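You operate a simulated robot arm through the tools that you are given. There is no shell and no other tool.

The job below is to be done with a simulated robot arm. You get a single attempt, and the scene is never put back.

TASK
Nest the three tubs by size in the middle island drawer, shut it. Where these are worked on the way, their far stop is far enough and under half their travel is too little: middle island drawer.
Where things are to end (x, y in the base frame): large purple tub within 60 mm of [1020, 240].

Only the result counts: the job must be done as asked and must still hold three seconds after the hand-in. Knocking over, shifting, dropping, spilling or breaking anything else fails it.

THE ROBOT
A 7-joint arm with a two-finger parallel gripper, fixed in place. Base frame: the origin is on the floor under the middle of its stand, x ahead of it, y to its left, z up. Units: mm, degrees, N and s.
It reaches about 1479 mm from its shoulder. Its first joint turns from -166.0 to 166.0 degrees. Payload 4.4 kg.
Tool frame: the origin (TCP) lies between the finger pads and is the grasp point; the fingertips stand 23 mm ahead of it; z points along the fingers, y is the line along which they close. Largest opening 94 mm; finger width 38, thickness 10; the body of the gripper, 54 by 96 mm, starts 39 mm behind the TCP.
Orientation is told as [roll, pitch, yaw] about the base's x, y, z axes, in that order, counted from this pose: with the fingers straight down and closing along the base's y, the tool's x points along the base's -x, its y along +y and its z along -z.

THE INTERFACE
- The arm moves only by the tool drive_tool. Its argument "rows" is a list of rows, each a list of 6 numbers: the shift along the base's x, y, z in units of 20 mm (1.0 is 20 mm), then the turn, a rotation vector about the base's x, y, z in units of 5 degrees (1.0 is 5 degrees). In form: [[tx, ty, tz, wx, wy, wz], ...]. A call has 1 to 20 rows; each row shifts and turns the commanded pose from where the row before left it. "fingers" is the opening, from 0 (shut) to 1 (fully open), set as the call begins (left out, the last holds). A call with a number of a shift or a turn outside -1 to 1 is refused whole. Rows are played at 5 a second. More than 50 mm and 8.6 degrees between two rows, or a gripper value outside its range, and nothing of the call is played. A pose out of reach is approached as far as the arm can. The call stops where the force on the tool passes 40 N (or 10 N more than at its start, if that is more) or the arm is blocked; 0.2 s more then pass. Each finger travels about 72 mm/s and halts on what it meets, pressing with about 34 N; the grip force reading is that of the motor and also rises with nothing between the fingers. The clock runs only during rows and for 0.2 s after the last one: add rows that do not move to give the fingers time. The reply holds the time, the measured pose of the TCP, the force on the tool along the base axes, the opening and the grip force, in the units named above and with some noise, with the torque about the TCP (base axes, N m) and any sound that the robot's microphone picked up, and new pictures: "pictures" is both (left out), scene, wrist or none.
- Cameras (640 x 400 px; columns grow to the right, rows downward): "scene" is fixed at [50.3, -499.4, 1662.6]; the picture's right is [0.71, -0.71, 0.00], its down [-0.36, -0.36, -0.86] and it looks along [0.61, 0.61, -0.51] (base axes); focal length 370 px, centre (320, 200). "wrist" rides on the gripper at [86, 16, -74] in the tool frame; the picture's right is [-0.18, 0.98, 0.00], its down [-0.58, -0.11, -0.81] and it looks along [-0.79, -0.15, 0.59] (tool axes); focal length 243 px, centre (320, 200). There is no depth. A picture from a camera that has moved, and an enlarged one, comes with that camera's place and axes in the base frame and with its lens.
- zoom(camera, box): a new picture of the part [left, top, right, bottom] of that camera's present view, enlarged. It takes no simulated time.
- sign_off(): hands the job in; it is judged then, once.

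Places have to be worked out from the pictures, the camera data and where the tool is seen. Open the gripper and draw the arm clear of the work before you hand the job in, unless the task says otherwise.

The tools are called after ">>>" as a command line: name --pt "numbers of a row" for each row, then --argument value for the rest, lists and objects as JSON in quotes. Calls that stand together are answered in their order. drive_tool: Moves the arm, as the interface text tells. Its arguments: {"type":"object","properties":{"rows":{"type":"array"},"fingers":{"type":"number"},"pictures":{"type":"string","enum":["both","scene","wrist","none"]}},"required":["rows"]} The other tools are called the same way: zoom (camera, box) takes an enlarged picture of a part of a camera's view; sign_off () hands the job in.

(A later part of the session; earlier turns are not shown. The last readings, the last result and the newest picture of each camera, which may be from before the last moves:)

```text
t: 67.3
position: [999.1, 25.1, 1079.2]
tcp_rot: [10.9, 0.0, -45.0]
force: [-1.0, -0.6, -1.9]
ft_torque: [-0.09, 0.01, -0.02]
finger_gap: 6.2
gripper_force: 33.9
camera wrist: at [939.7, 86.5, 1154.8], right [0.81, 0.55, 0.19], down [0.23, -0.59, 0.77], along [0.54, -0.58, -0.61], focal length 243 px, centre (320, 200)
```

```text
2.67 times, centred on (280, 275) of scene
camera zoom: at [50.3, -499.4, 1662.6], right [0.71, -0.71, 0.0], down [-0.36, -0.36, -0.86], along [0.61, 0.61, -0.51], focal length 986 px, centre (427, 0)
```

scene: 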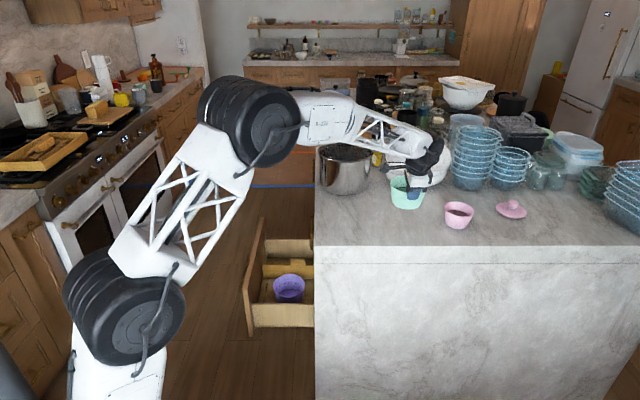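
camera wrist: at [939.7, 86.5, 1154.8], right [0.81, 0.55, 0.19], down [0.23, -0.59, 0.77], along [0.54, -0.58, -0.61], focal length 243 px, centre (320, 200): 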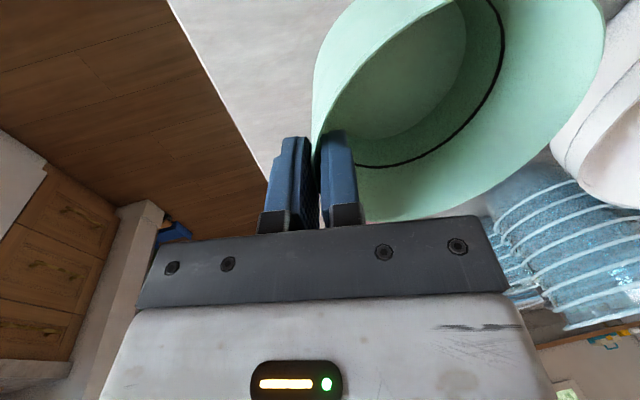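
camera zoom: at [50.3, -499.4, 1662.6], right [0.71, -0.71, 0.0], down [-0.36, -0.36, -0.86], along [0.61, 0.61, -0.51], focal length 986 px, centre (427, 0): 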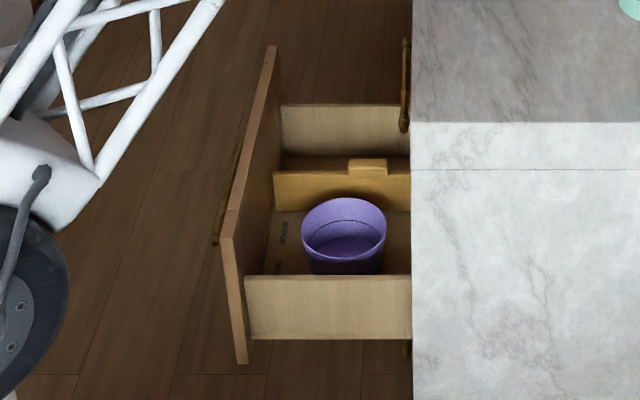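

The purple tub's centre re-measures at about (820,466), agreeing with the tool-based estimate. I'll carry the green tub over it at height and then lower.

>>> drive_tool --pt "-0.55 1 0 0 0 0" --pt "-0.55 1 0 0 0 0" --pt "-0.55 1 0 0 0 0" --pt "-0.55 1 0 0 0 0" --pt "-0.55 1 0 0 0 0" --pt "-0.55 1 0 0 0 0" --pt "-0.55 1 0 0 0 0" --pt "-0.55 1 0 0 0 0" --pt "-0.55 1 0 0 0 0" --pt "-0.55 1 0 0 0 0" --pt "-0.55 1 0 0 0 0" --pt "-0.55 1 0 0 0 0" --pt "-0.55 1 0 0 0 0" --pt "-0.55 1 0 0 0 0" --pt "-0.55 1 0 0 0 0" --pt "-0.55 1 0 0 0 0" --pt "-0.55 1 0 0 0 0" --pt "-0.55 1 0 0 0 0" --pt "-0.55 1 0 0 0 0" --pt "-0.55 1 0 0 0 0" --pictures "none"

>>> drive_tool --pt "0 0 -1 0 0 0" --pt "0 0 -1 0 0 0" --pt "0 0 -1 0 0 0" --pt "0 0 -1 0 0 0" --pt "0 0 -1 0 0 0" --pt "0 0 -1 0 0 0" --pt "0 0 -1 0 0 0" --pt "0 0 -1 0 0 0" --pt "0 0 -1 0 0 0" --pt "0 0 -1 0 0 0" --pt "0 0 -1 0 0 0" --pt "0 0 -1 0 0 0" --pt "0 0 -1 0 0 0" --pt "0 0 -1 0 0 0" --pt "0 0 -1 0 0 0" --pt "0 0 -1 0 0 0" --pt "0 0 -1 0 0 0" --pt "0 0 -1 0 0 0" --pt "0 0 -1 0 0 0" --pt "0 0 -1 0 0 0"

>>> zoom --camera "scene" --box '[250, 210, 330, 310]'

>>> zoom --camera "wrist" --box '[220, 0, 640, 240]'

```text
t: 71.5
position: [779.5, 426.8, 1079.1]
tcp_rot: [11.0, -0.1, -45.0]
force: [-0.5, 0.3, -0.9]
ft_torque: [-0.03, 0.01, 0.0]
finger_gap: 6.3
gripper_force: 33.6
```

```text
t: 75.7
position: [779.8, 426.0, 680.3]
tcp_rot: [10.9, -0.1, -45.1]
force: [0.2, 1.2, -1.5]
ft_torque: [-0.04, 0.04, -0.01]
finger_gap: 6.0
gripper_force: 34.6
camera wrist: at [720.1, 488.3, 755.8], right [0.81, 0.55, 0.19], down [0.22, -0.6, 0.77], along [0.54, -0.58, -0.61], focal length 243 px, centre (320, 200)
```

scene: 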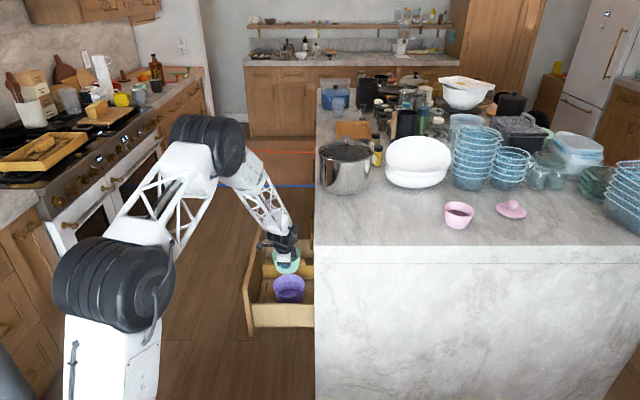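
wrist: 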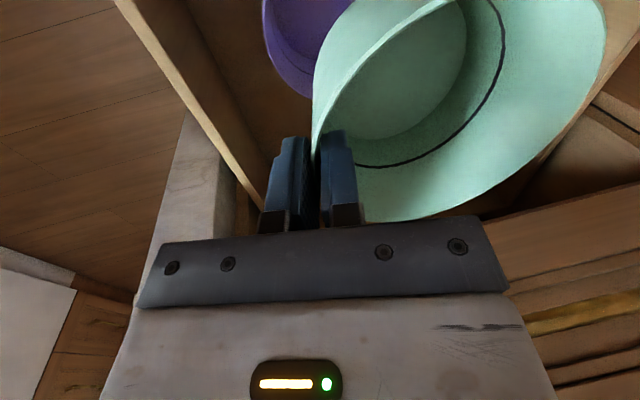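

```text
4.00 times, centred on (290, 260) of scene
camera zoom: at [50.3, -499.4, 1662.6], right [0.71, -0.71, 0.0], down [-0.36, -0.36, -0.86], along [0.61, 0.61, -0.51], focal length 1479 px, centre (440, -40)
```

zoom: 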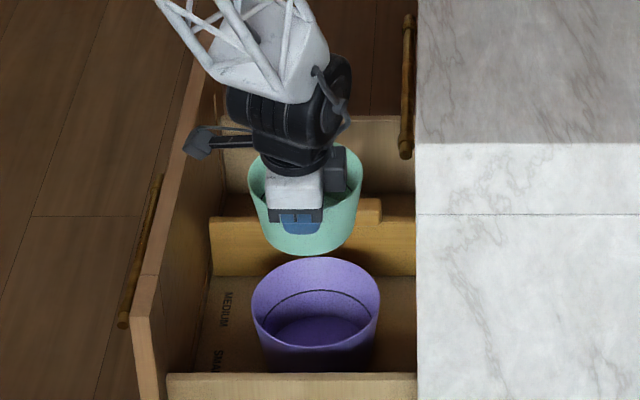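

```text
1.52 times, centred on (430, 120) of wrist
camera zoom: at [720.1, 488.3, 755.8], right [0.81, 0.55, 0.19], down [0.22, -0.6, 0.77], along [0.54, -0.58, -0.61], focal length 370 px, centre (152, 322)
```

zoom: 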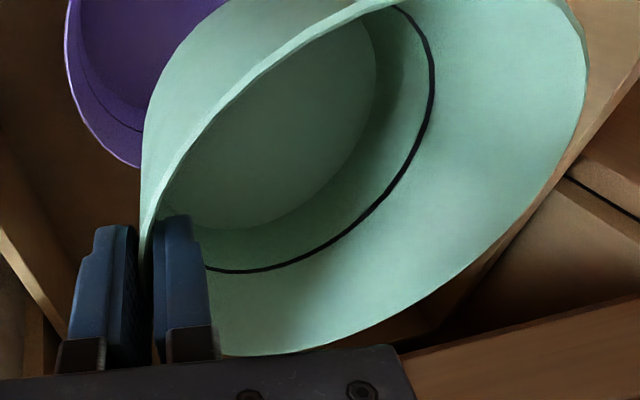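

The green tub is above the purple one, about 4 mm off in the cross direction per the scene view. I'll correct by 3 mm and lower until its base just enters the purple rim, then check.

>>> drive_tool --pt "0.06 -0.06 -1 0 0 0" --pt "0.05 -0.05 -1 0 0 0" --pt "0 0 -1 0 0 0" --pt "0 0 -1 0 0 0" --pt "0 0 -0.8 0 0 0" --pt "0 0 -0.5 0 0 0"

>>> zoom --camera "scene" --box '[250, 230, 330, 310]'

>>> zoom --camera "wrist" --box '[220, 0, 640, 240]'

```text
t: 77.1
position: [780.0, 423.2, 574.5]
tcp_rot: [11.0, -0.1, -45.0]
force: [0.2, 1.3, -0.6]
ft_torque: [-0.06, 0.07, -0.01]
finger_gap: 6.1
gripper_force: 33.8
camera wrist: at [721.4, 485.8, 649.3], right [0.81, 0.55, 0.19], down [0.23, -0.59, 0.77], along [0.54, -0.58, -0.61], focal length 243 px, centre (320, 200)
```

scene: 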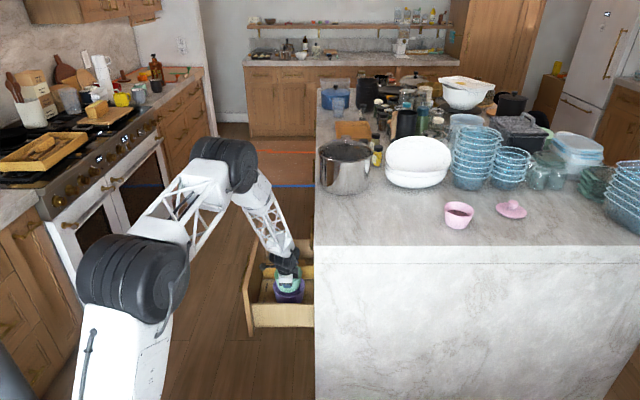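
wrist: 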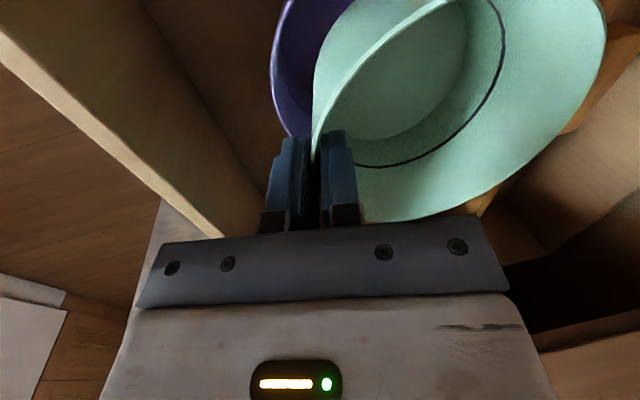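

```text
5.00 times, centred on (290, 270) of scene
camera zoom: at [50.3, -499.4, 1662.6], right [0.71, -0.71, 0.0], down [-0.36, -0.36, -0.86], along [0.61, 0.61, -0.51], focal length 1849 px, centre (470, -150)
```

zoom: 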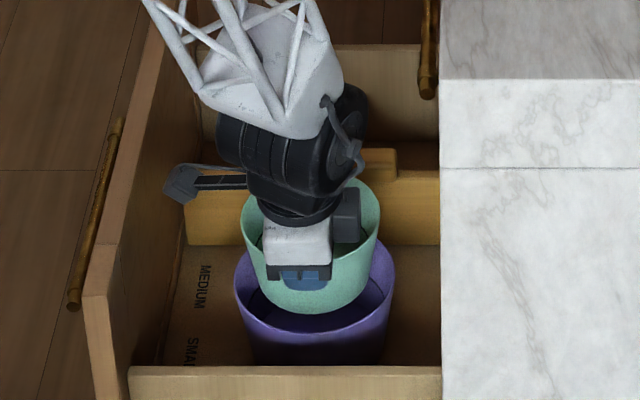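

```text
1.52 times, centred on (430, 120) of wrist
camera zoom: at [721.4, 485.8, 649.3], right [0.81, 0.55, 0.19], down [0.23, -0.59, 0.77], along [0.54, -0.58, -0.61], focal length 370 px, centre (152, 322)
```

zoom: 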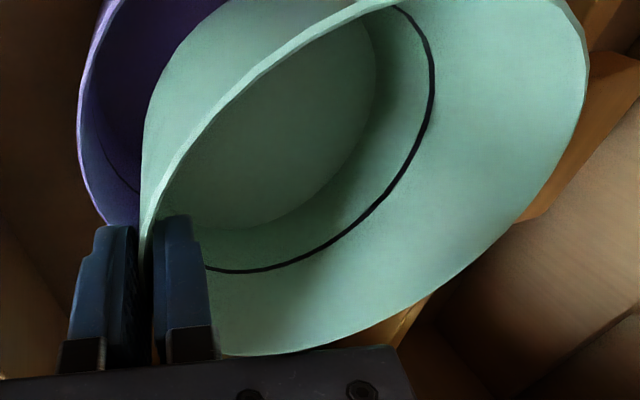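

The alignment is now within ~3 mm, with the base entering the purple rim. I'll lower further, watching the force.

>>> drive_tool --pt "0 0 -0.8 0 0 0" --pt "0 0 -0.7 0 0 0" --pt "0 0 -0.6 0 0 0" --pictures "none"

>>> drive_tool --pt "0 0 -0.25 0 0 0" --pt "0 0 -0.2 0 0 0"

>>> zoom --camera "scene" --box '[250, 240, 330, 310]'

>>> zoom --camera "wrist" --box '[240, 60, 440, 240]'

```text
t: 77.9
position: [780.9, 423.4, 531.9]
tcp_rot: [11.0, 0.0, -45.1]
force: [0.1, -0.2, -0.4]
ft_torque: [-0.05, 0.06, 0.02]
finger_gap: 6.4
gripper_force: 34.2
```

```text
t: 78.5
position: [781.0, 422.4, 523.5]
tcp_rot: [11.1, -0.1, -45.2]
force: [0.2, -0.1, -1.6]
ft_torque: [-0.07, 0.09, 0.0]
finger_gap: 6.1
gripper_force: 34.2
camera wrist: at [721.8, 485.2, 598.3], right [0.81, 0.55, 0.19], down [0.23, -0.59, 0.77], along [0.54, -0.58, -0.61], focal length 243 px, centre (320, 200)
```

scene: 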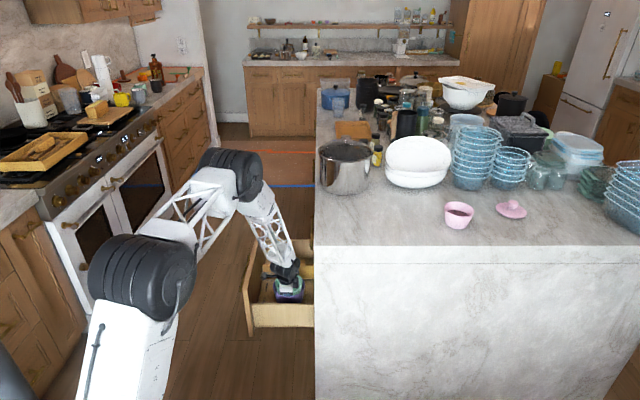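
wrist: 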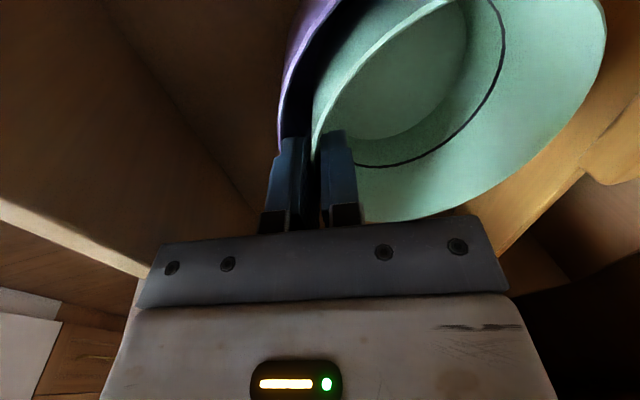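

```text
5.71 times, centred on (290, 275) of scene
camera zoom: at [50.3, -499.4, 1662.6], right [0.71, -0.71, 0.0], down [-0.36, -0.36, -0.86], along [0.61, 0.61, -0.51], focal length 2114 px, centre (491, -229)
```

zoom: 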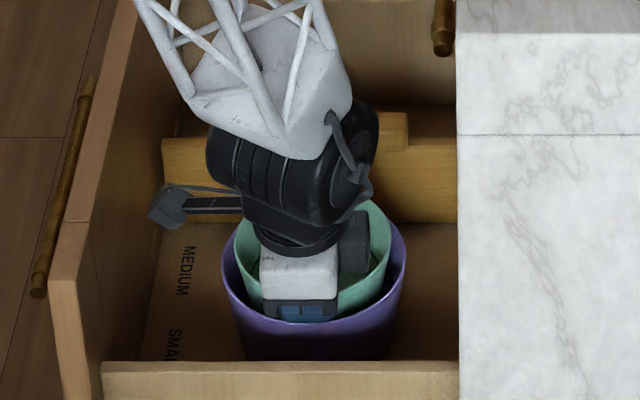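

```text
2.22 times, centred on (340, 150) of wrist
camera zoom: at [721.8, 485.2, 598.3], right [0.81, 0.55, 0.19], down [0.23, -0.59, 0.77], along [0.54, -0.58, -0.61], focal length 539 px, centre (276, 311)
```

zoom: 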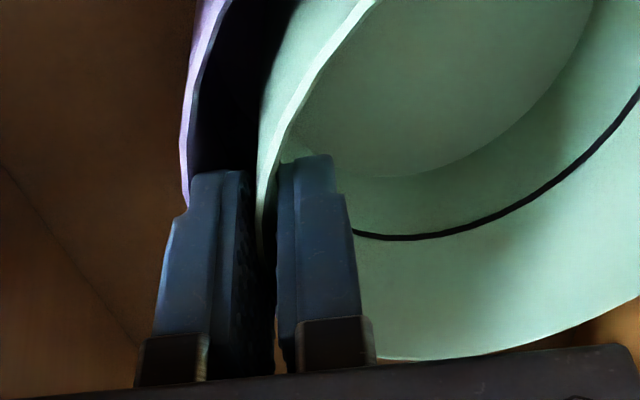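

The outer fingertip is just above the purple rim. I'll shift 4 mm toward the far side for finger clearance and lower another 10 mm so the drop is short.

>>> drive_tool --pt "0.14 0.14 0 0 0 0" --pt "0 0 -0.25 0 0 0" --pt "0 0 -0.25 0 0 0"

>>> zoom --camera "wrist" --box '[240, 60, 440, 240]'

>>> zoom --camera "scene" --box '[250, 240, 330, 310]'

```text
t: 79.3
position: [784.3, 426.4, 512.1]
tcp_rot: [11.0, -0.1, -45.1]
force: [-0.1, -0.3, -1.6]
ft_torque: [-0.04, 0.05, 0.0]
finger_gap: 6.1
gripper_force: 33.9
camera wrist: at [724.5, 488.4, 587.3], right [0.81, 0.55, 0.19], down [0.23, -0.59, 0.77], along [0.54, -0.58, -0.61], focal length 243 px, centre (320, 200)
```

scene: 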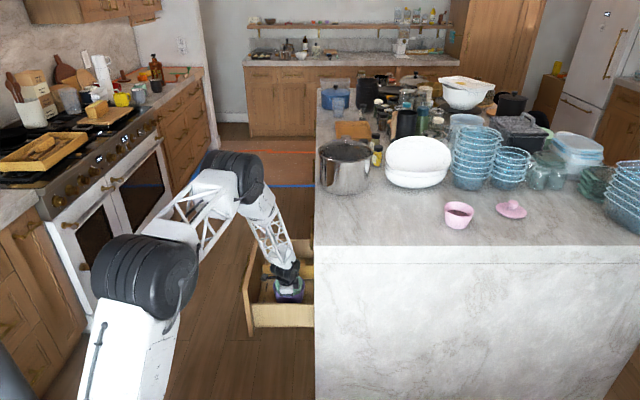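
wrist: 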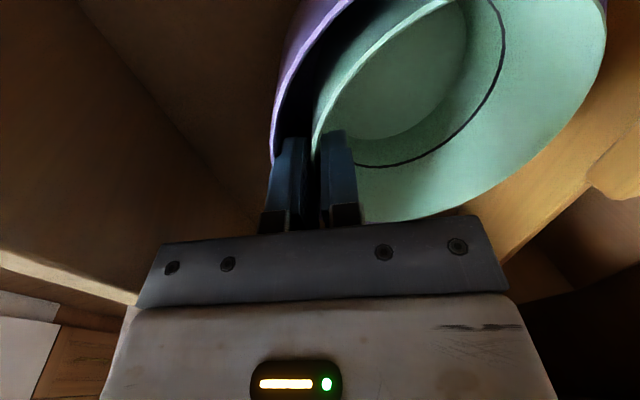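

```text
2.22 times, centred on (340, 150) of wrist
camera zoom: at [724.5, 488.4, 587.3], right [0.81, 0.55, 0.19], down [0.23, -0.59, 0.77], along [0.54, -0.58, -0.61], focal length 539 px, centre (276, 311)
```

zoom: 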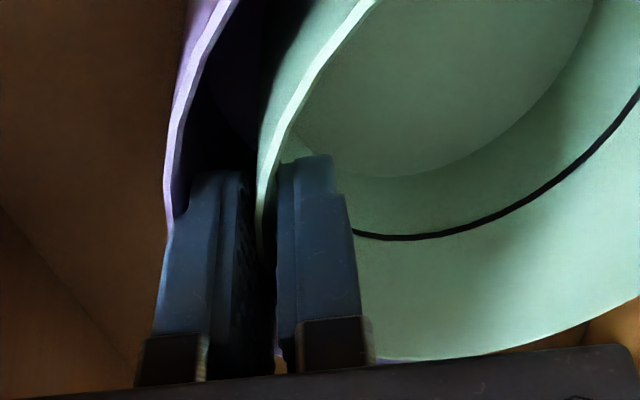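

```text
5.71 times, centred on (290, 275) of scene
camera zoom: at [50.3, -499.4, 1662.6], right [0.71, -0.71, 0.0], down [-0.36, -0.36, -0.86], along [0.61, 0.61, -0.51], focal length 2114 px, centre (491, -229)
```

zoom: 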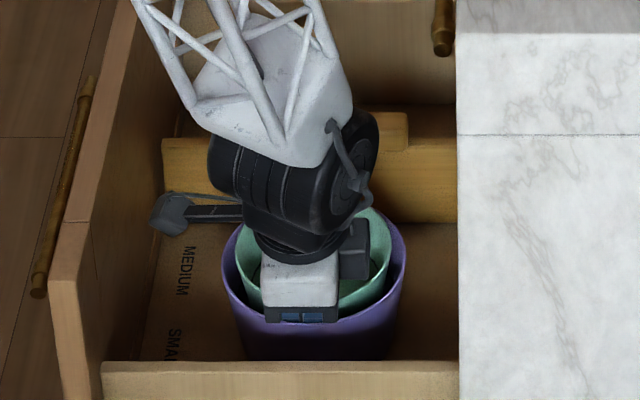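

No contact forces, and the green base is now about 14 mm above the purple floor. I'll open just enough to let it slide down.

>>> drive_tool --pt "0 0 0 0 0 0" --pt "0 0 0 0 0 0" --pt "0 0 0 0 0 0" --fingers 0.11

>>> zoom --camera "wrist" --box '[240, 0, 540, 240]'

>>> zoom --camera "scene" --box '[250, 240, 330, 310]'

```text
t: 80.1
position: [785.5, 426.7, 513.2]
tcp_rot: [11.1, -0.1, -45.1]
force: [-0.3, -0.9, -1.0]
ft_torque: [-0.01, 0.03, 0.01]
finger_gap: 10.5
gripper_force: 0.5
camera wrist: at [724.5, 488.4, 587.4], right [0.81, 0.55, 0.19], down [0.23, -0.59, 0.77], along [0.54, -0.58, -0.61], focal length 243 px, centre (320, 200)
```

scene: 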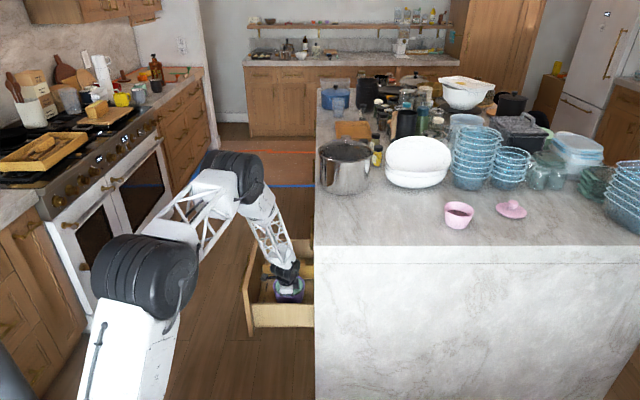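
wrist: 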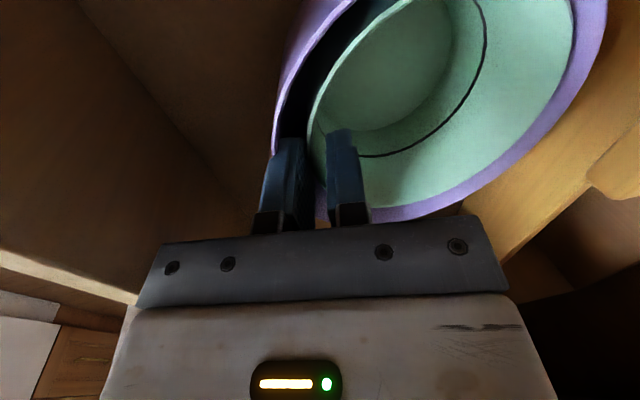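

```text
1.67 times, centred on (390, 120) of wrist
camera zoom: at [724.5, 488.4, 587.4], right [0.81, 0.55, 0.19], down [0.23, -0.59, 0.77], along [0.54, -0.58, -0.61], focal length 404 px, centre (203, 333)
```

zoom: 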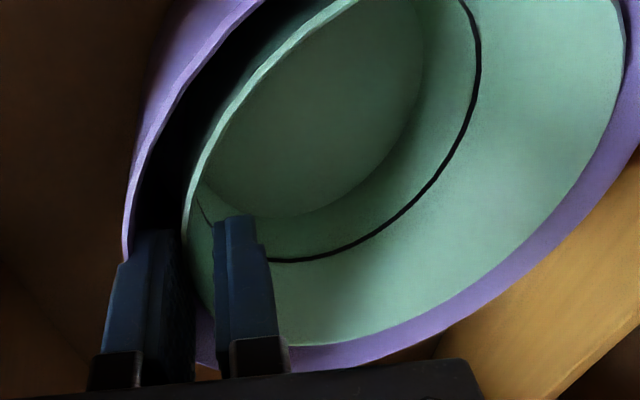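

```text
5.71 times, centred on (290, 275) of scene
camera zoom: at [50.3, -499.4, 1662.6], right [0.71, -0.71, 0.0], down [-0.36, -0.36, -0.86], along [0.61, 0.61, -0.51], focal length 2114 px, centre (491, -229)
```

zoom: 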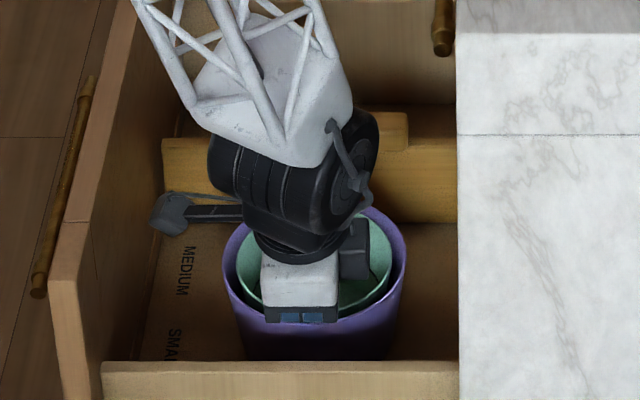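

The green tub dropped neatly inside the purple one. I'll back out along the tool axis, then straight up, and inspect the nest.

>>> drive_tool --pt "-0.03 -0.03 0.25 0 0 0" --pt "-0.05 -0.05 0.4 0 0 0" --pt "0 0 0.7 0 0 0" --pt "0 0 1 0 0 0" --pt "0 0 1 0 0 0" --pt "0 0 1 0 0 0" --pt "0 0 1 0 0 0" --pt "0 0 1 0 0 0" --pt "0 0 1 0 0 0" --pt "0 0 1 0 0 0" --pt "0 0 1 0 0 0" --pt "0 0 1 0 0 0" --pt "0 0 1 0 0 0" --pt "0 0 1 0 0 0"

>>> zoom --camera "scene" --box '[260, 265, 320, 305]'

```text
t: 83.1
position: [781.0, 424.6, 759.6]
tcp_rot: [11.0, -0.1, -45.1]
force: [0.0, -0.2, -1.3]
ft_torque: [-0.01, -0.02, 0.02]
finger_gap: 10.2
gripper_force: 0.0
camera wrist: at [721.8, 487.0, 834.5], right [0.81, 0.55, 0.19], down [0.23, -0.59, 0.77], along [0.54, -0.58, -0.61], focal length 243 px, centre (320, 200)
```

scene: 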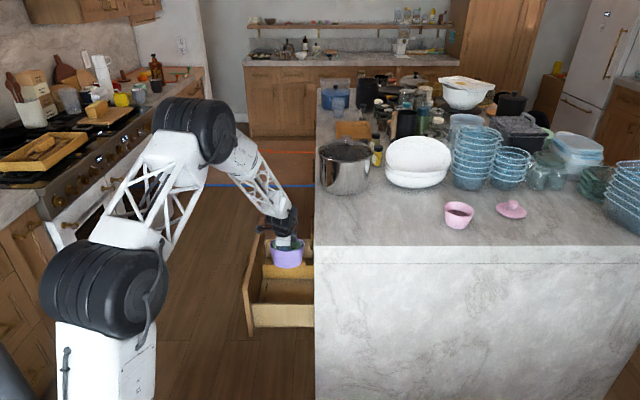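
wrist: 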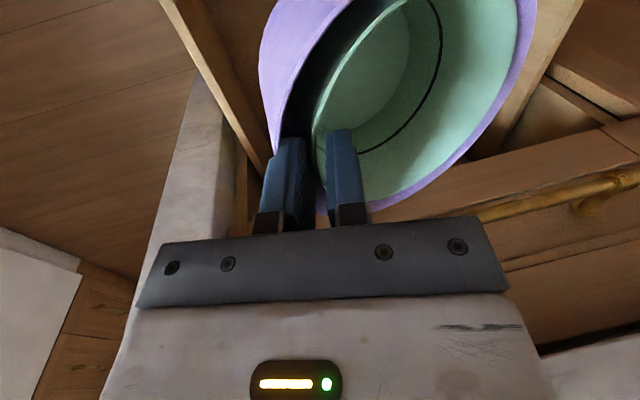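

```text
10.00 times, centred on (290, 285) of scene
camera zoom: at [50.3, -499.4, 1662.6], right [0.71, -0.71, 0.0], down [-0.36, -0.36, -0.86], along [0.61, 0.61, -0.51], focal length 3699 px, centre (620, -650)
```

zoom: 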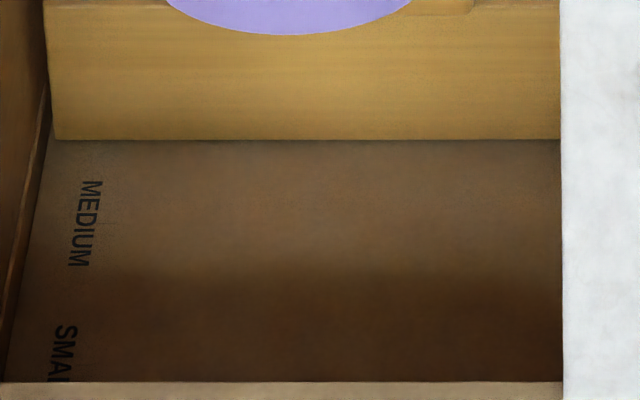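

The whole nest came up with the gripper — the outer finger is wedged between the two walls. I'll look closely before lowering it back.

>>> zoom --camera "scene" --box '[250, 210, 330, 310]'

>>> zoom --camera "wrist" --box '[220, 0, 560, 240]'

```text
4.00 times, centred on (290, 260) of scene
camera zoom: at [50.3, -499.4, 1662.6], right [0.71, -0.71, 0.0], down [-0.36, -0.36, -0.86], along [0.61, 0.61, -0.51], focal length 1479 px, centre (440, -40)
```

zoom: 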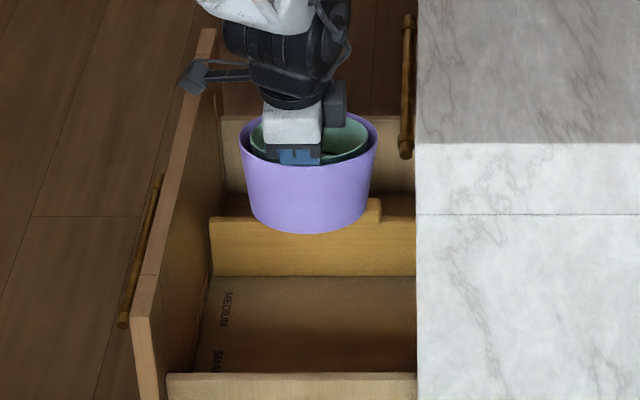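

```text
1.67 times, centred on (390, 120) of wrist
camera zoom: at [721.8, 487.0, 834.5], right [0.81, 0.55, 0.19], down [0.23, -0.59, 0.77], along [0.54, -0.58, -0.61], focal length 404 px, centre (203, 333)
```

zoom: 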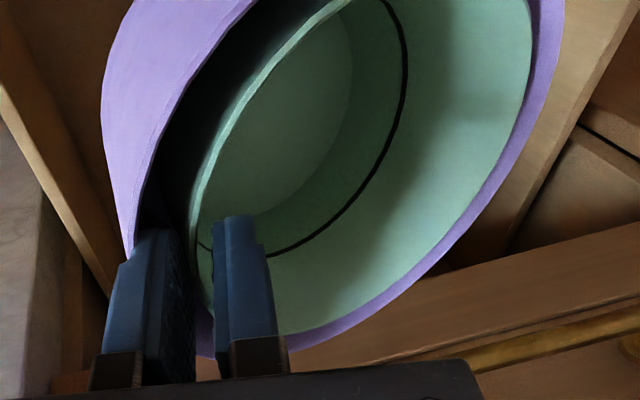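

The purple tub hangs level on the finger wedged between the walls. I'll lower it straight back to the drawer floor at the same spot, with small steps near contact, without changing the grip.

>>> drive_tool --pt "0 0 -0.5 0 0 0" --pt "0 0 -0.8 0 0 0" --pt "0 0 -0.8 0 0 0" --pt "0 0 -0.8 0 0 0" --pt "0 0 -0.8 0 0 0" --pt "0 0 -0.8 0 0 0" --pt "0 0 -0.8 0 0 0" --pt "0 0 -0.8 0 0 0" --pt "0 0 -0.8 0 0 0" --pt "0 0 -0.8 0 0 0" --pt "0 0 -0.8 0 0 0" --pt "0 0 -0.8 0 0 0" --pt "0 0 -0.8 0 0 0" --pt "0 0 -0.8 0 0 0"

>>> zoom --camera "scene" --box '[250, 235, 330, 310]'

>>> zoom --camera "wrist" --box '[220, 0, 560, 240]'

```text
t: 86.1
position: [781.9, 423.4, 542.8]
tcp_rot: [11.0, -0.1, -45.1]
force: [-0.3, 1.1, -0.7]
ft_torque: [-0.01, 0.02, 0.03]
finger_gap: 10.3
gripper_force: 0.0
camera wrist: at [722.9, 486.3, 617.0], right [0.81, 0.55, 0.19], down [0.23, -0.59, 0.77], along [0.54, -0.58, -0.61], focal length 243 px, centre (320, 200)
```

scene: 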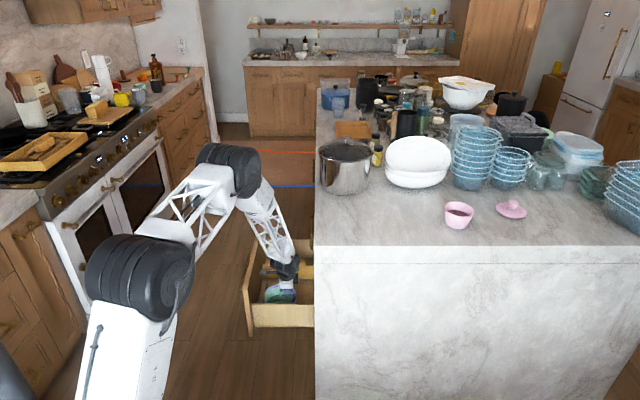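
wrist: 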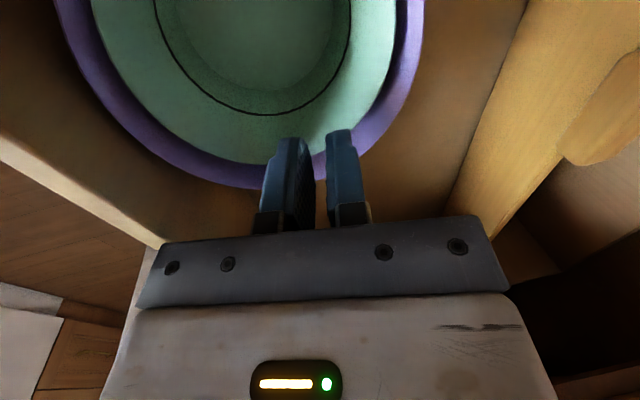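

```text
5.33 times, centred on (290, 272) of scene
camera zoom: at [50.3, -499.4, 1662.6], right [0.71, -0.71, 0.0], down [-0.36, -0.36, -0.86], along [0.61, 0.61, -0.51], focal length 1973 px, centre (480, -187)
```

zoom: 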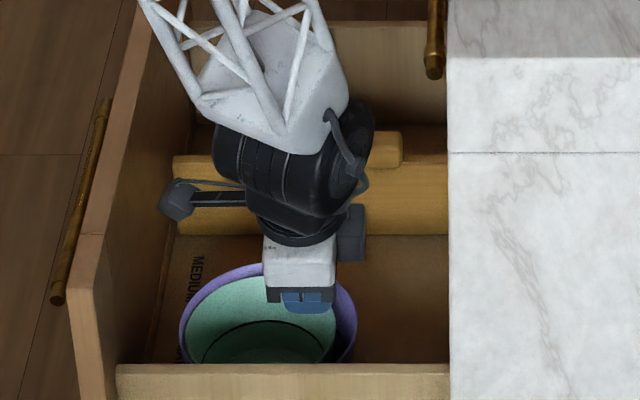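

```text
1.67 times, centred on (390, 120) of wrist
camera zoom: at [722.9, 486.3, 617.0], right [0.81, 0.55, 0.19], down [0.23, -0.59, 0.77], along [0.54, -0.58, -0.61], focal length 404 px, centre (203, 333)
```

zoom: 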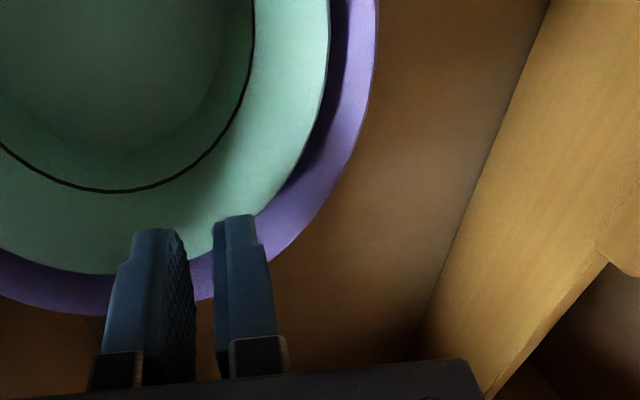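

The nest slipped off the finger on the way down and is back in the drawer, shifted toward the near wall. I'll rise clear and inspect how it sits.

>>> drive_tool --pt "0 0 0.5 0 0 0" --pt "0 0 1 0 0 0" --pt "0 0 1 0 0 0" --pt "0 0 1 0 0 0" --pt "0 0 1 0 0 0" --pt "0 0 1 0 0 0" --pt "0 0 1 0 0 0" --pt "0 0 1 0 0 0" --pt "0 0 1 0 0 0" --pt "0 0 1 0 0 0" --pt "0 0 1 0 0 0" --pt "0 0 1 0 0 0"

>>> zoom --camera "scene" --box '[250, 235, 330, 310]'

>>> zoom --camera "wrist" --box '[160, 0, 560, 240]'

```text
t: 88.7
position: [783.1, 423.9, 771.6]
tcp_rot: [10.9, -0.1, -45.1]
force: [-0.1, -0.1, 0.0]
ft_torque: [-0.02, -0.01, 0.06]
finger_gap: 10.4
gripper_force: 0.0
camera wrist: at [722.8, 487.1, 846.6], right [0.81, 0.55, 0.19], down [0.23, -0.59, 0.77], along [0.54, -0.59, -0.61], focal length 243 px, centre (320, 200)
```

scene: 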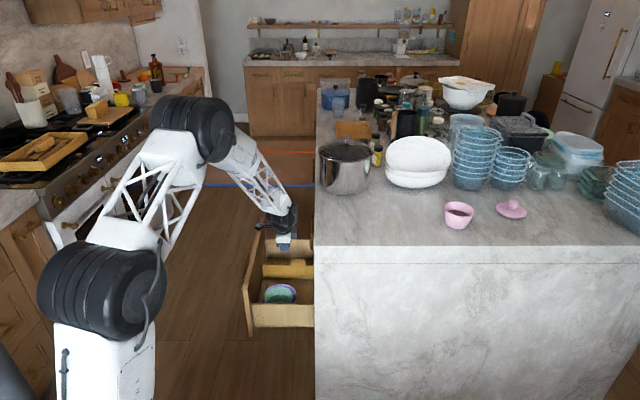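
wrist: 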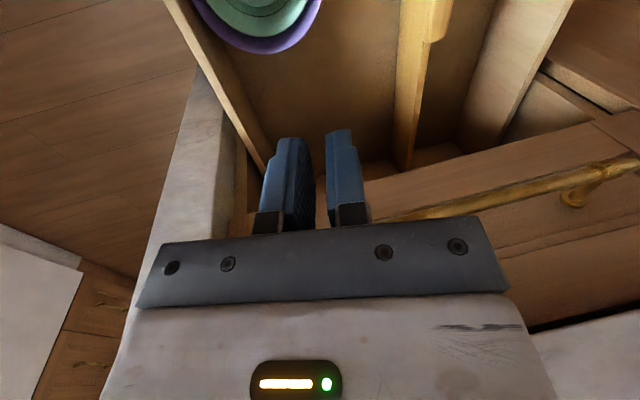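

```text
5.33 times, centred on (290, 272) of scene
camera zoom: at [50.3, -499.4, 1662.6], right [0.71, -0.71, 0.0], down [-0.36, -0.36, -0.86], along [0.61, 0.61, -0.51], focal length 1973 px, centre (480, -187)
```

zoom: 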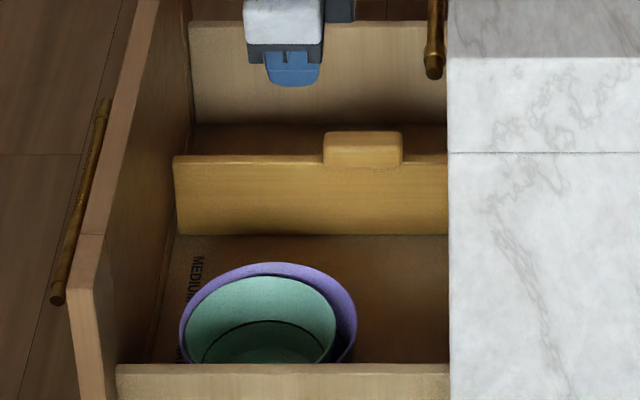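

```text
1.60 times, centred on (360, 120) of wrist
camera zoom: at [722.8, 487.1, 846.6], right [0.81, 0.55, 0.19], down [0.23, -0.59, 0.77], along [0.54, -0.59, -0.61], focal length 388 px, centre (256, 328)
```

zoom: 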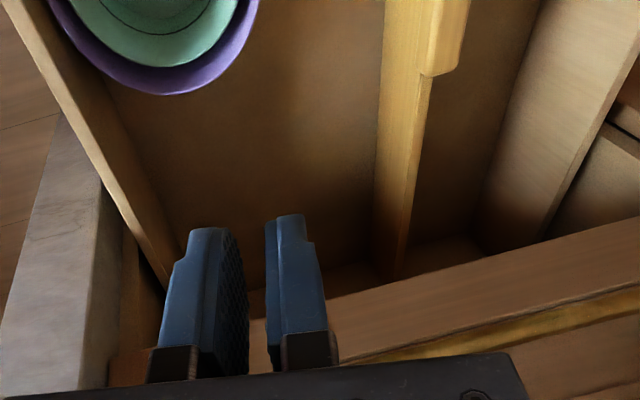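

The nest is in the near corner of the compartment and may be leaning. I'll back the wrist camera away from the island for a better look down into the compartment.

>>> drive_tool --pt "-0.75 0.65 0.2 0 0 0" --pt "-0.75 0.65 0.2 0 0 0" --pt "-0.75 0.65 0.2 0 0 0" --pt "-0.75 0.65 0.2 0 0 0" --pt "-0.75 0.65 0.2 0 0 0" --pt "-0.75 0.65 0.2 0 0 0" --pt "-0.75 0.65 0.2 0 0 0" --pt "-0.75 0.65 0.2 0 0 0" --pt "-0.75 0.65 0.2 0 0 0" --fingers 0.4

>>> zoom --camera "wrist" --box '[200, 0, 500, 200]'

>>> zoom --camera "scene" --box '[260, 265, 320, 305]'

```text
t: 90.7
position: [647.5, 540.3, 806.8]
tcp_rot: [11.0, -0.2, -45.1]
force: [-0.4, -1.3, -0.3]
ft_torque: [-0.02, -0.01, 0.03]
finger_gap: 37.6
gripper_force: 0.1
camera wrist: at [587.8, 603.5, 882.4], right [0.81, 0.55, 0.19], down [0.23, -0.59, 0.77], along [0.54, -0.59, -0.61], focal length 243 px, centre (320, 200)
```

scene: 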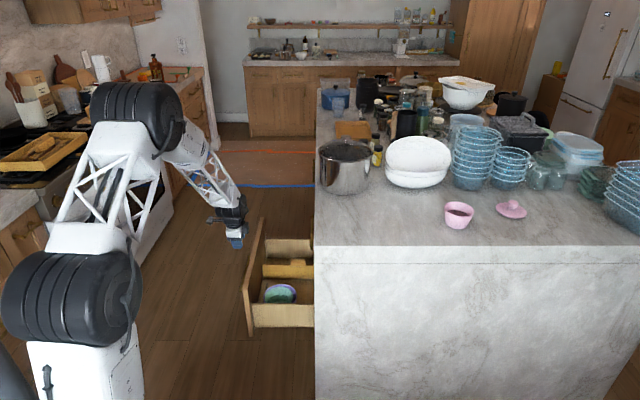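
wrist: 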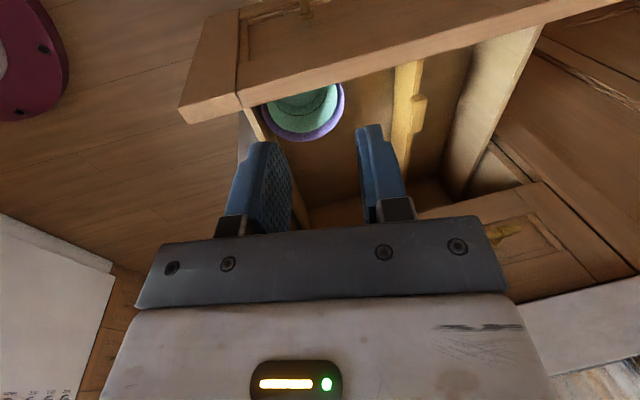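

```text
2.00 times, centred on (350, 100) of wrist
camera zoom: at [587.8, 603.5, 882.4], right [0.81, 0.55, 0.19], down [0.23, -0.59, 0.77], along [0.54, -0.59, -0.61], focal length 485 px, centre (260, 400)
```

zoom: 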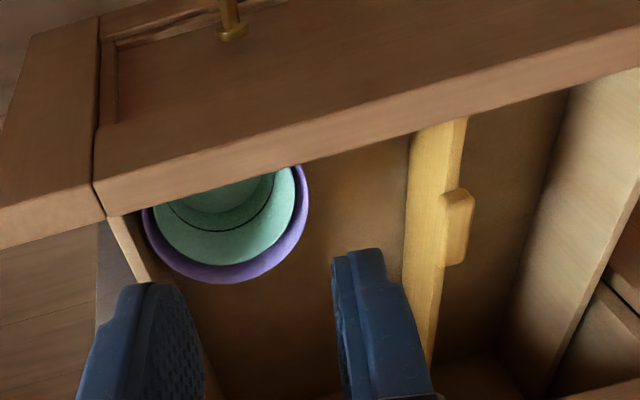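

```text
10.00 times, centred on (290, 285) of scene
camera zoom: at [50.3, -499.4, 1662.6], right [0.71, -0.71, 0.0], down [-0.36, -0.36, -0.86], along [0.61, 0.61, -0.51], focal length 3699 px, centre (620, -650)
```

zoom: 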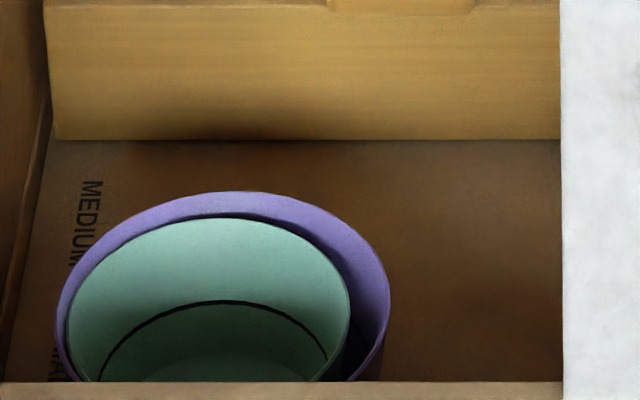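

The nest is upright but sits at about (751,443), which would end ~54 mm off target once shut — too marginal. I'll go vertical, yaw to -90 with closed fingers, lower them inside the green tub and push the nest gently from the inside back toward the target.

>>> drive_tool --pt "0.41 -0.389 0 -0.519 0.519 0" --pt "0.41 -0.389 0 -0.519 0.519 0" --pt "0.41 -0.389 0 -0.519 0.519 0" --pt "0.41 -0.389 0 0 0 -1" --pt "0.41 -0.389 0 0 0 -1" --pt "0.41 -0.389 0 0 0 -1" --pt "0.41 -0.389 0 0 0 -1" --pt "0.41 -0.389 0 0 0 -1" --pt "0.41 -0.389 0 0 0 -1" --pt "0.41 -0.389 0 0 0 -1" --pt "0.41 -0.389 0 0 0 -1" --pt "0.41 -0.389 0 0 0 -1" --fingers 0

>>> zoom --camera "wrist" --box '[160, 0, 520, 240]'

>>> zoom --camera "scene" --box '[230, 210, 330, 310]'

```text
t: 93.3
position: [746.1, 449.2, 808.2]
tcp_rot: [0.0, -0.2, -90.0]
force: [-0.2, 0.4, -0.4]
ft_torque: [0.01, 0.01, -0.01]
finger_gap: 0.0
gripper_force: 34.0
camera wrist: at [762.6, 534.3, 880.9], right [0.98, -0.19, 0.0], down [-0.11, -0.58, 0.81], along [-0.15, -0.79, -0.59], focal length 243 px, centre (320, 200)
```

scene: 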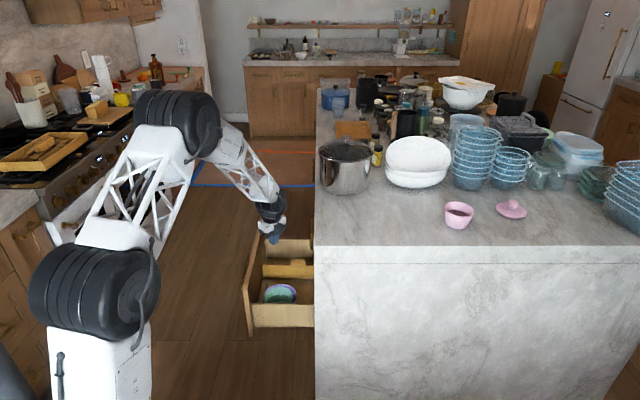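
wrist: 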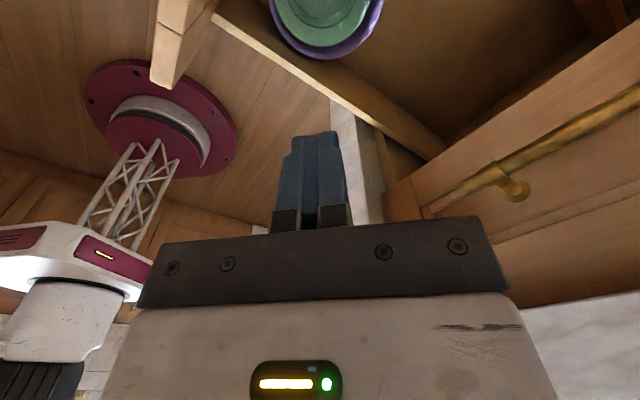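

```text
1.67 times, centred on (340, 120) of wrist
camera zoom: at [762.6, 534.3, 880.9], right [0.98, -0.19, 0.0], down [-0.11, -0.58, 0.81], along [-0.15, -0.79, -0.59], focal length 404 px, centre (287, 333)
```

zoom: 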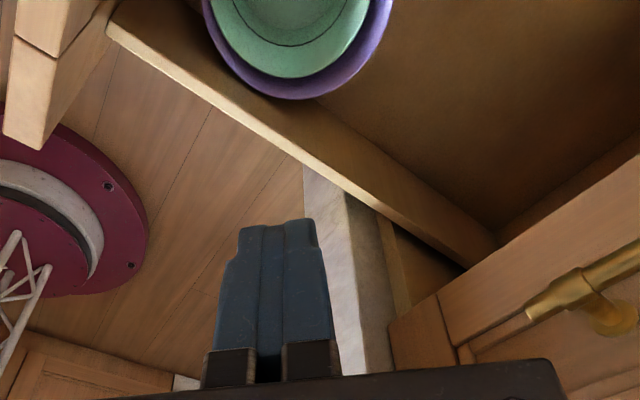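

```text
4.00 times, centred on (280, 260) of scene
camera zoom: at [50.3, -499.4, 1662.6], right [0.71, -0.71, 0.0], down [-0.36, -0.36, -0.86], along [0.61, 0.61, -0.51], focal length 1479 px, centre (480, -40)
```

zoom: 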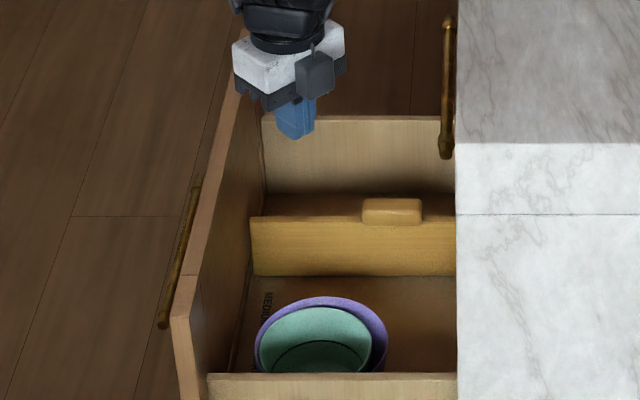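

The closed fingers are directly above the green tub's centre with the camera clear of the drawer front. I'll descend inside the green tub.

>>> drive_tool --pt "0.05 -0.15 -1 0 0 0" --pt "0 0 -1 0 0 0" --pt "0 0 -1 0 0 0" --pt "0 0 -1 0 0 0" --pt "0 0 -1 0 0 0" --pt "0 0 -1 0 0 0" --pt "0 0 -1 0 0 0" --pt "0 0 -1 0 0 0" --pt "0 0 -1 0 0 0" --pt "0 0 -1 0 0 0" --pt "0 0 -1 0 0 0" --pt "0 0 -1 0 0 0" --pt "0 0 -1 0 0 0"

>>> zoom --camera "wrist" --box '[160, 0, 520, 240]'

>>> zoom --camera "scene" --box '[250, 235, 330, 310]'

```text
t: 96.1
position: [748.3, 443.4, 547.4]
tcp_rot: [-0.1, 0.0, -90.0]
force: [-1.0, 0.8, 0.3]
ft_torque: [0.0, 0.03, 0.01]
finger_gap: 0.0
gripper_force: 34.1
camera wrist: at [764.7, 530.1, 620.2], right [0.98, -0.18, 0.0], down [-0.11, -0.58, 0.81], along [-0.15, -0.79, -0.59], focal length 243 px, centre (320, 200)
```

scene: 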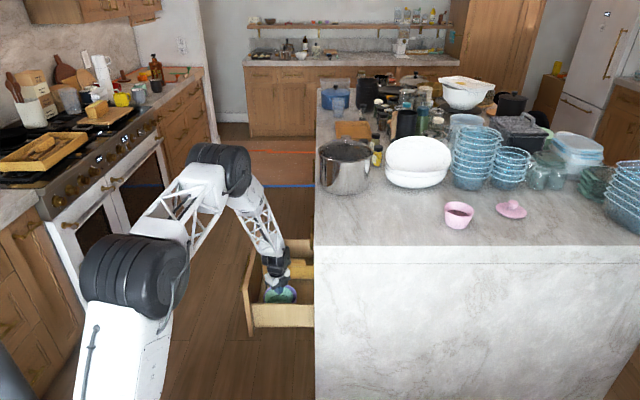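
wrist: 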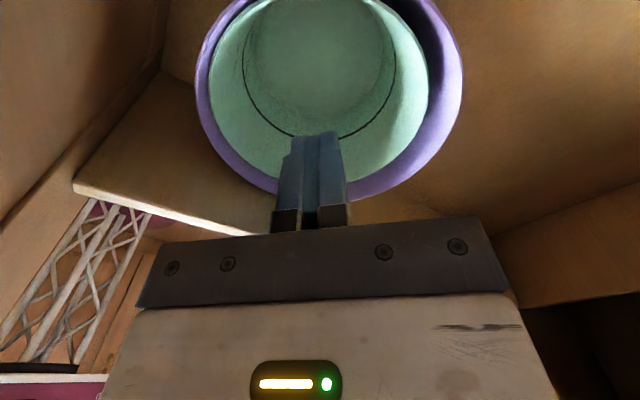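

```text
1.67 times, centred on (340, 120) of wrist
camera zoom: at [764.7, 530.1, 620.2], right [0.98, -0.18, 0.0], down [-0.11, -0.58, 0.81], along [-0.15, -0.79, -0.59], focal length 404 px, centre (287, 333)
```

zoom: 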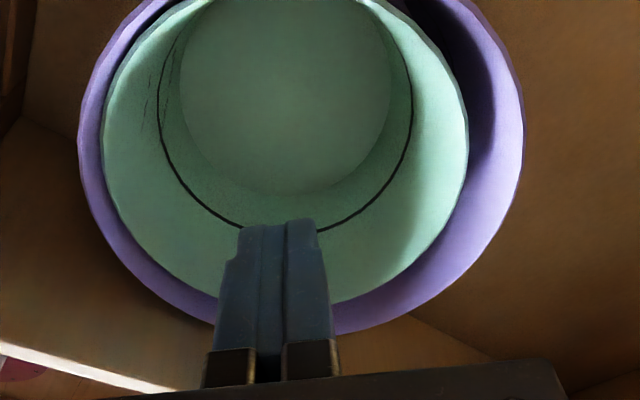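

```text
5.33 times, centred on (290, 272) of scene
camera zoom: at [50.3, -499.4, 1662.6], right [0.71, -0.71, 0.0], down [-0.36, -0.36, -0.86], along [0.61, 0.61, -0.51], focal length 1973 px, centre (480, -187)
```

zoom: 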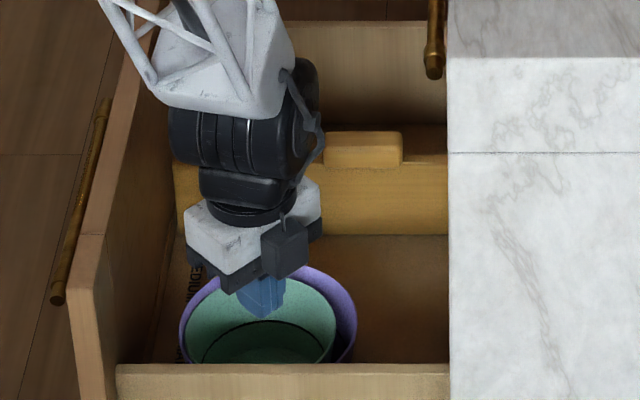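

The fingers are centred over the green tub's interior. I'll lower to TCP z≈466 (tips ~28 mm above the green floor, gripper body above the rims).

>>> drive_tool --pt "0 0 -1 0 0 0" --pt "0 0 -1 0 0 0" --pt "0 0 -1 0 0 0" --pt "0 0 -0.7 0 0 0" --pt "0 0 -0.35 0 0 0"

>>> zoom --camera "scene" --box '[250, 235, 330, 310]'

```text
t: 97.3
position: [746.5, 444.1, 466.8]
tcp_rot: [0.0, -0.1, -90.0]
force: [-0.3, 0.1, 0.2]
ft_torque: [-0.01, -0.02, -0.02]
finger_gap: 0.3
gripper_force: 34.5
camera wrist: at [762.6, 530.2, 539.2], right [0.98, -0.18, 0.0], down [-0.11, -0.58, 0.81], along [-0.15, -0.79, -0.59], focal length 243 px, centre (320, 200)
```

scene: 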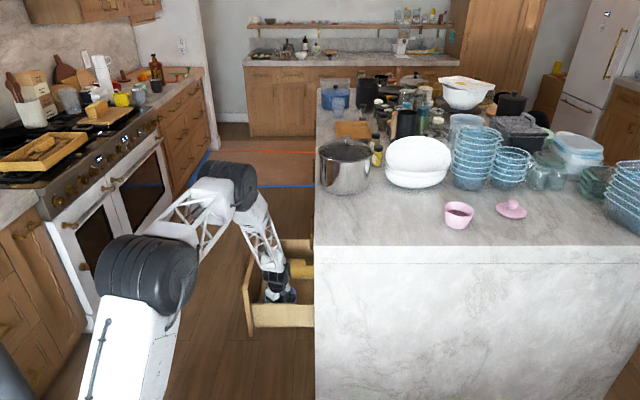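
wrist: 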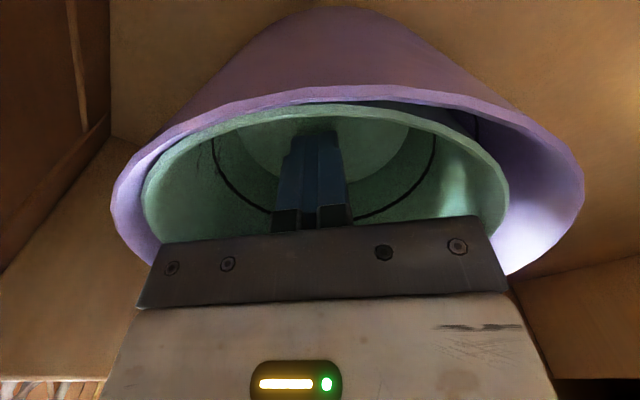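

```text
5.33 times, centred on (290, 272) of scene
camera zoom: at [50.3, -499.4, 1662.6], right [0.71, -0.71, 0.0], down [-0.36, -0.36, -0.86], along [0.61, 0.61, -0.51], focal length 1973 px, centre (480, -187)
```

zoom: 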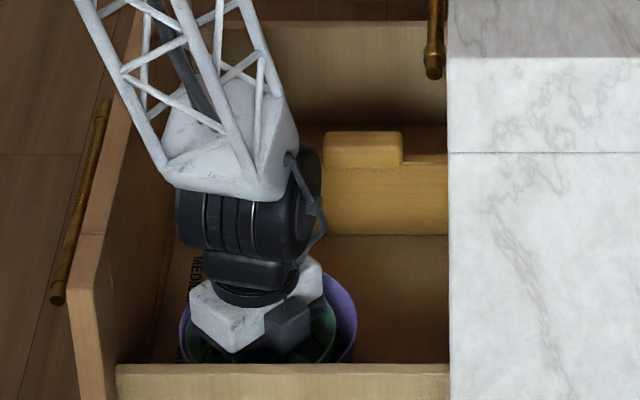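

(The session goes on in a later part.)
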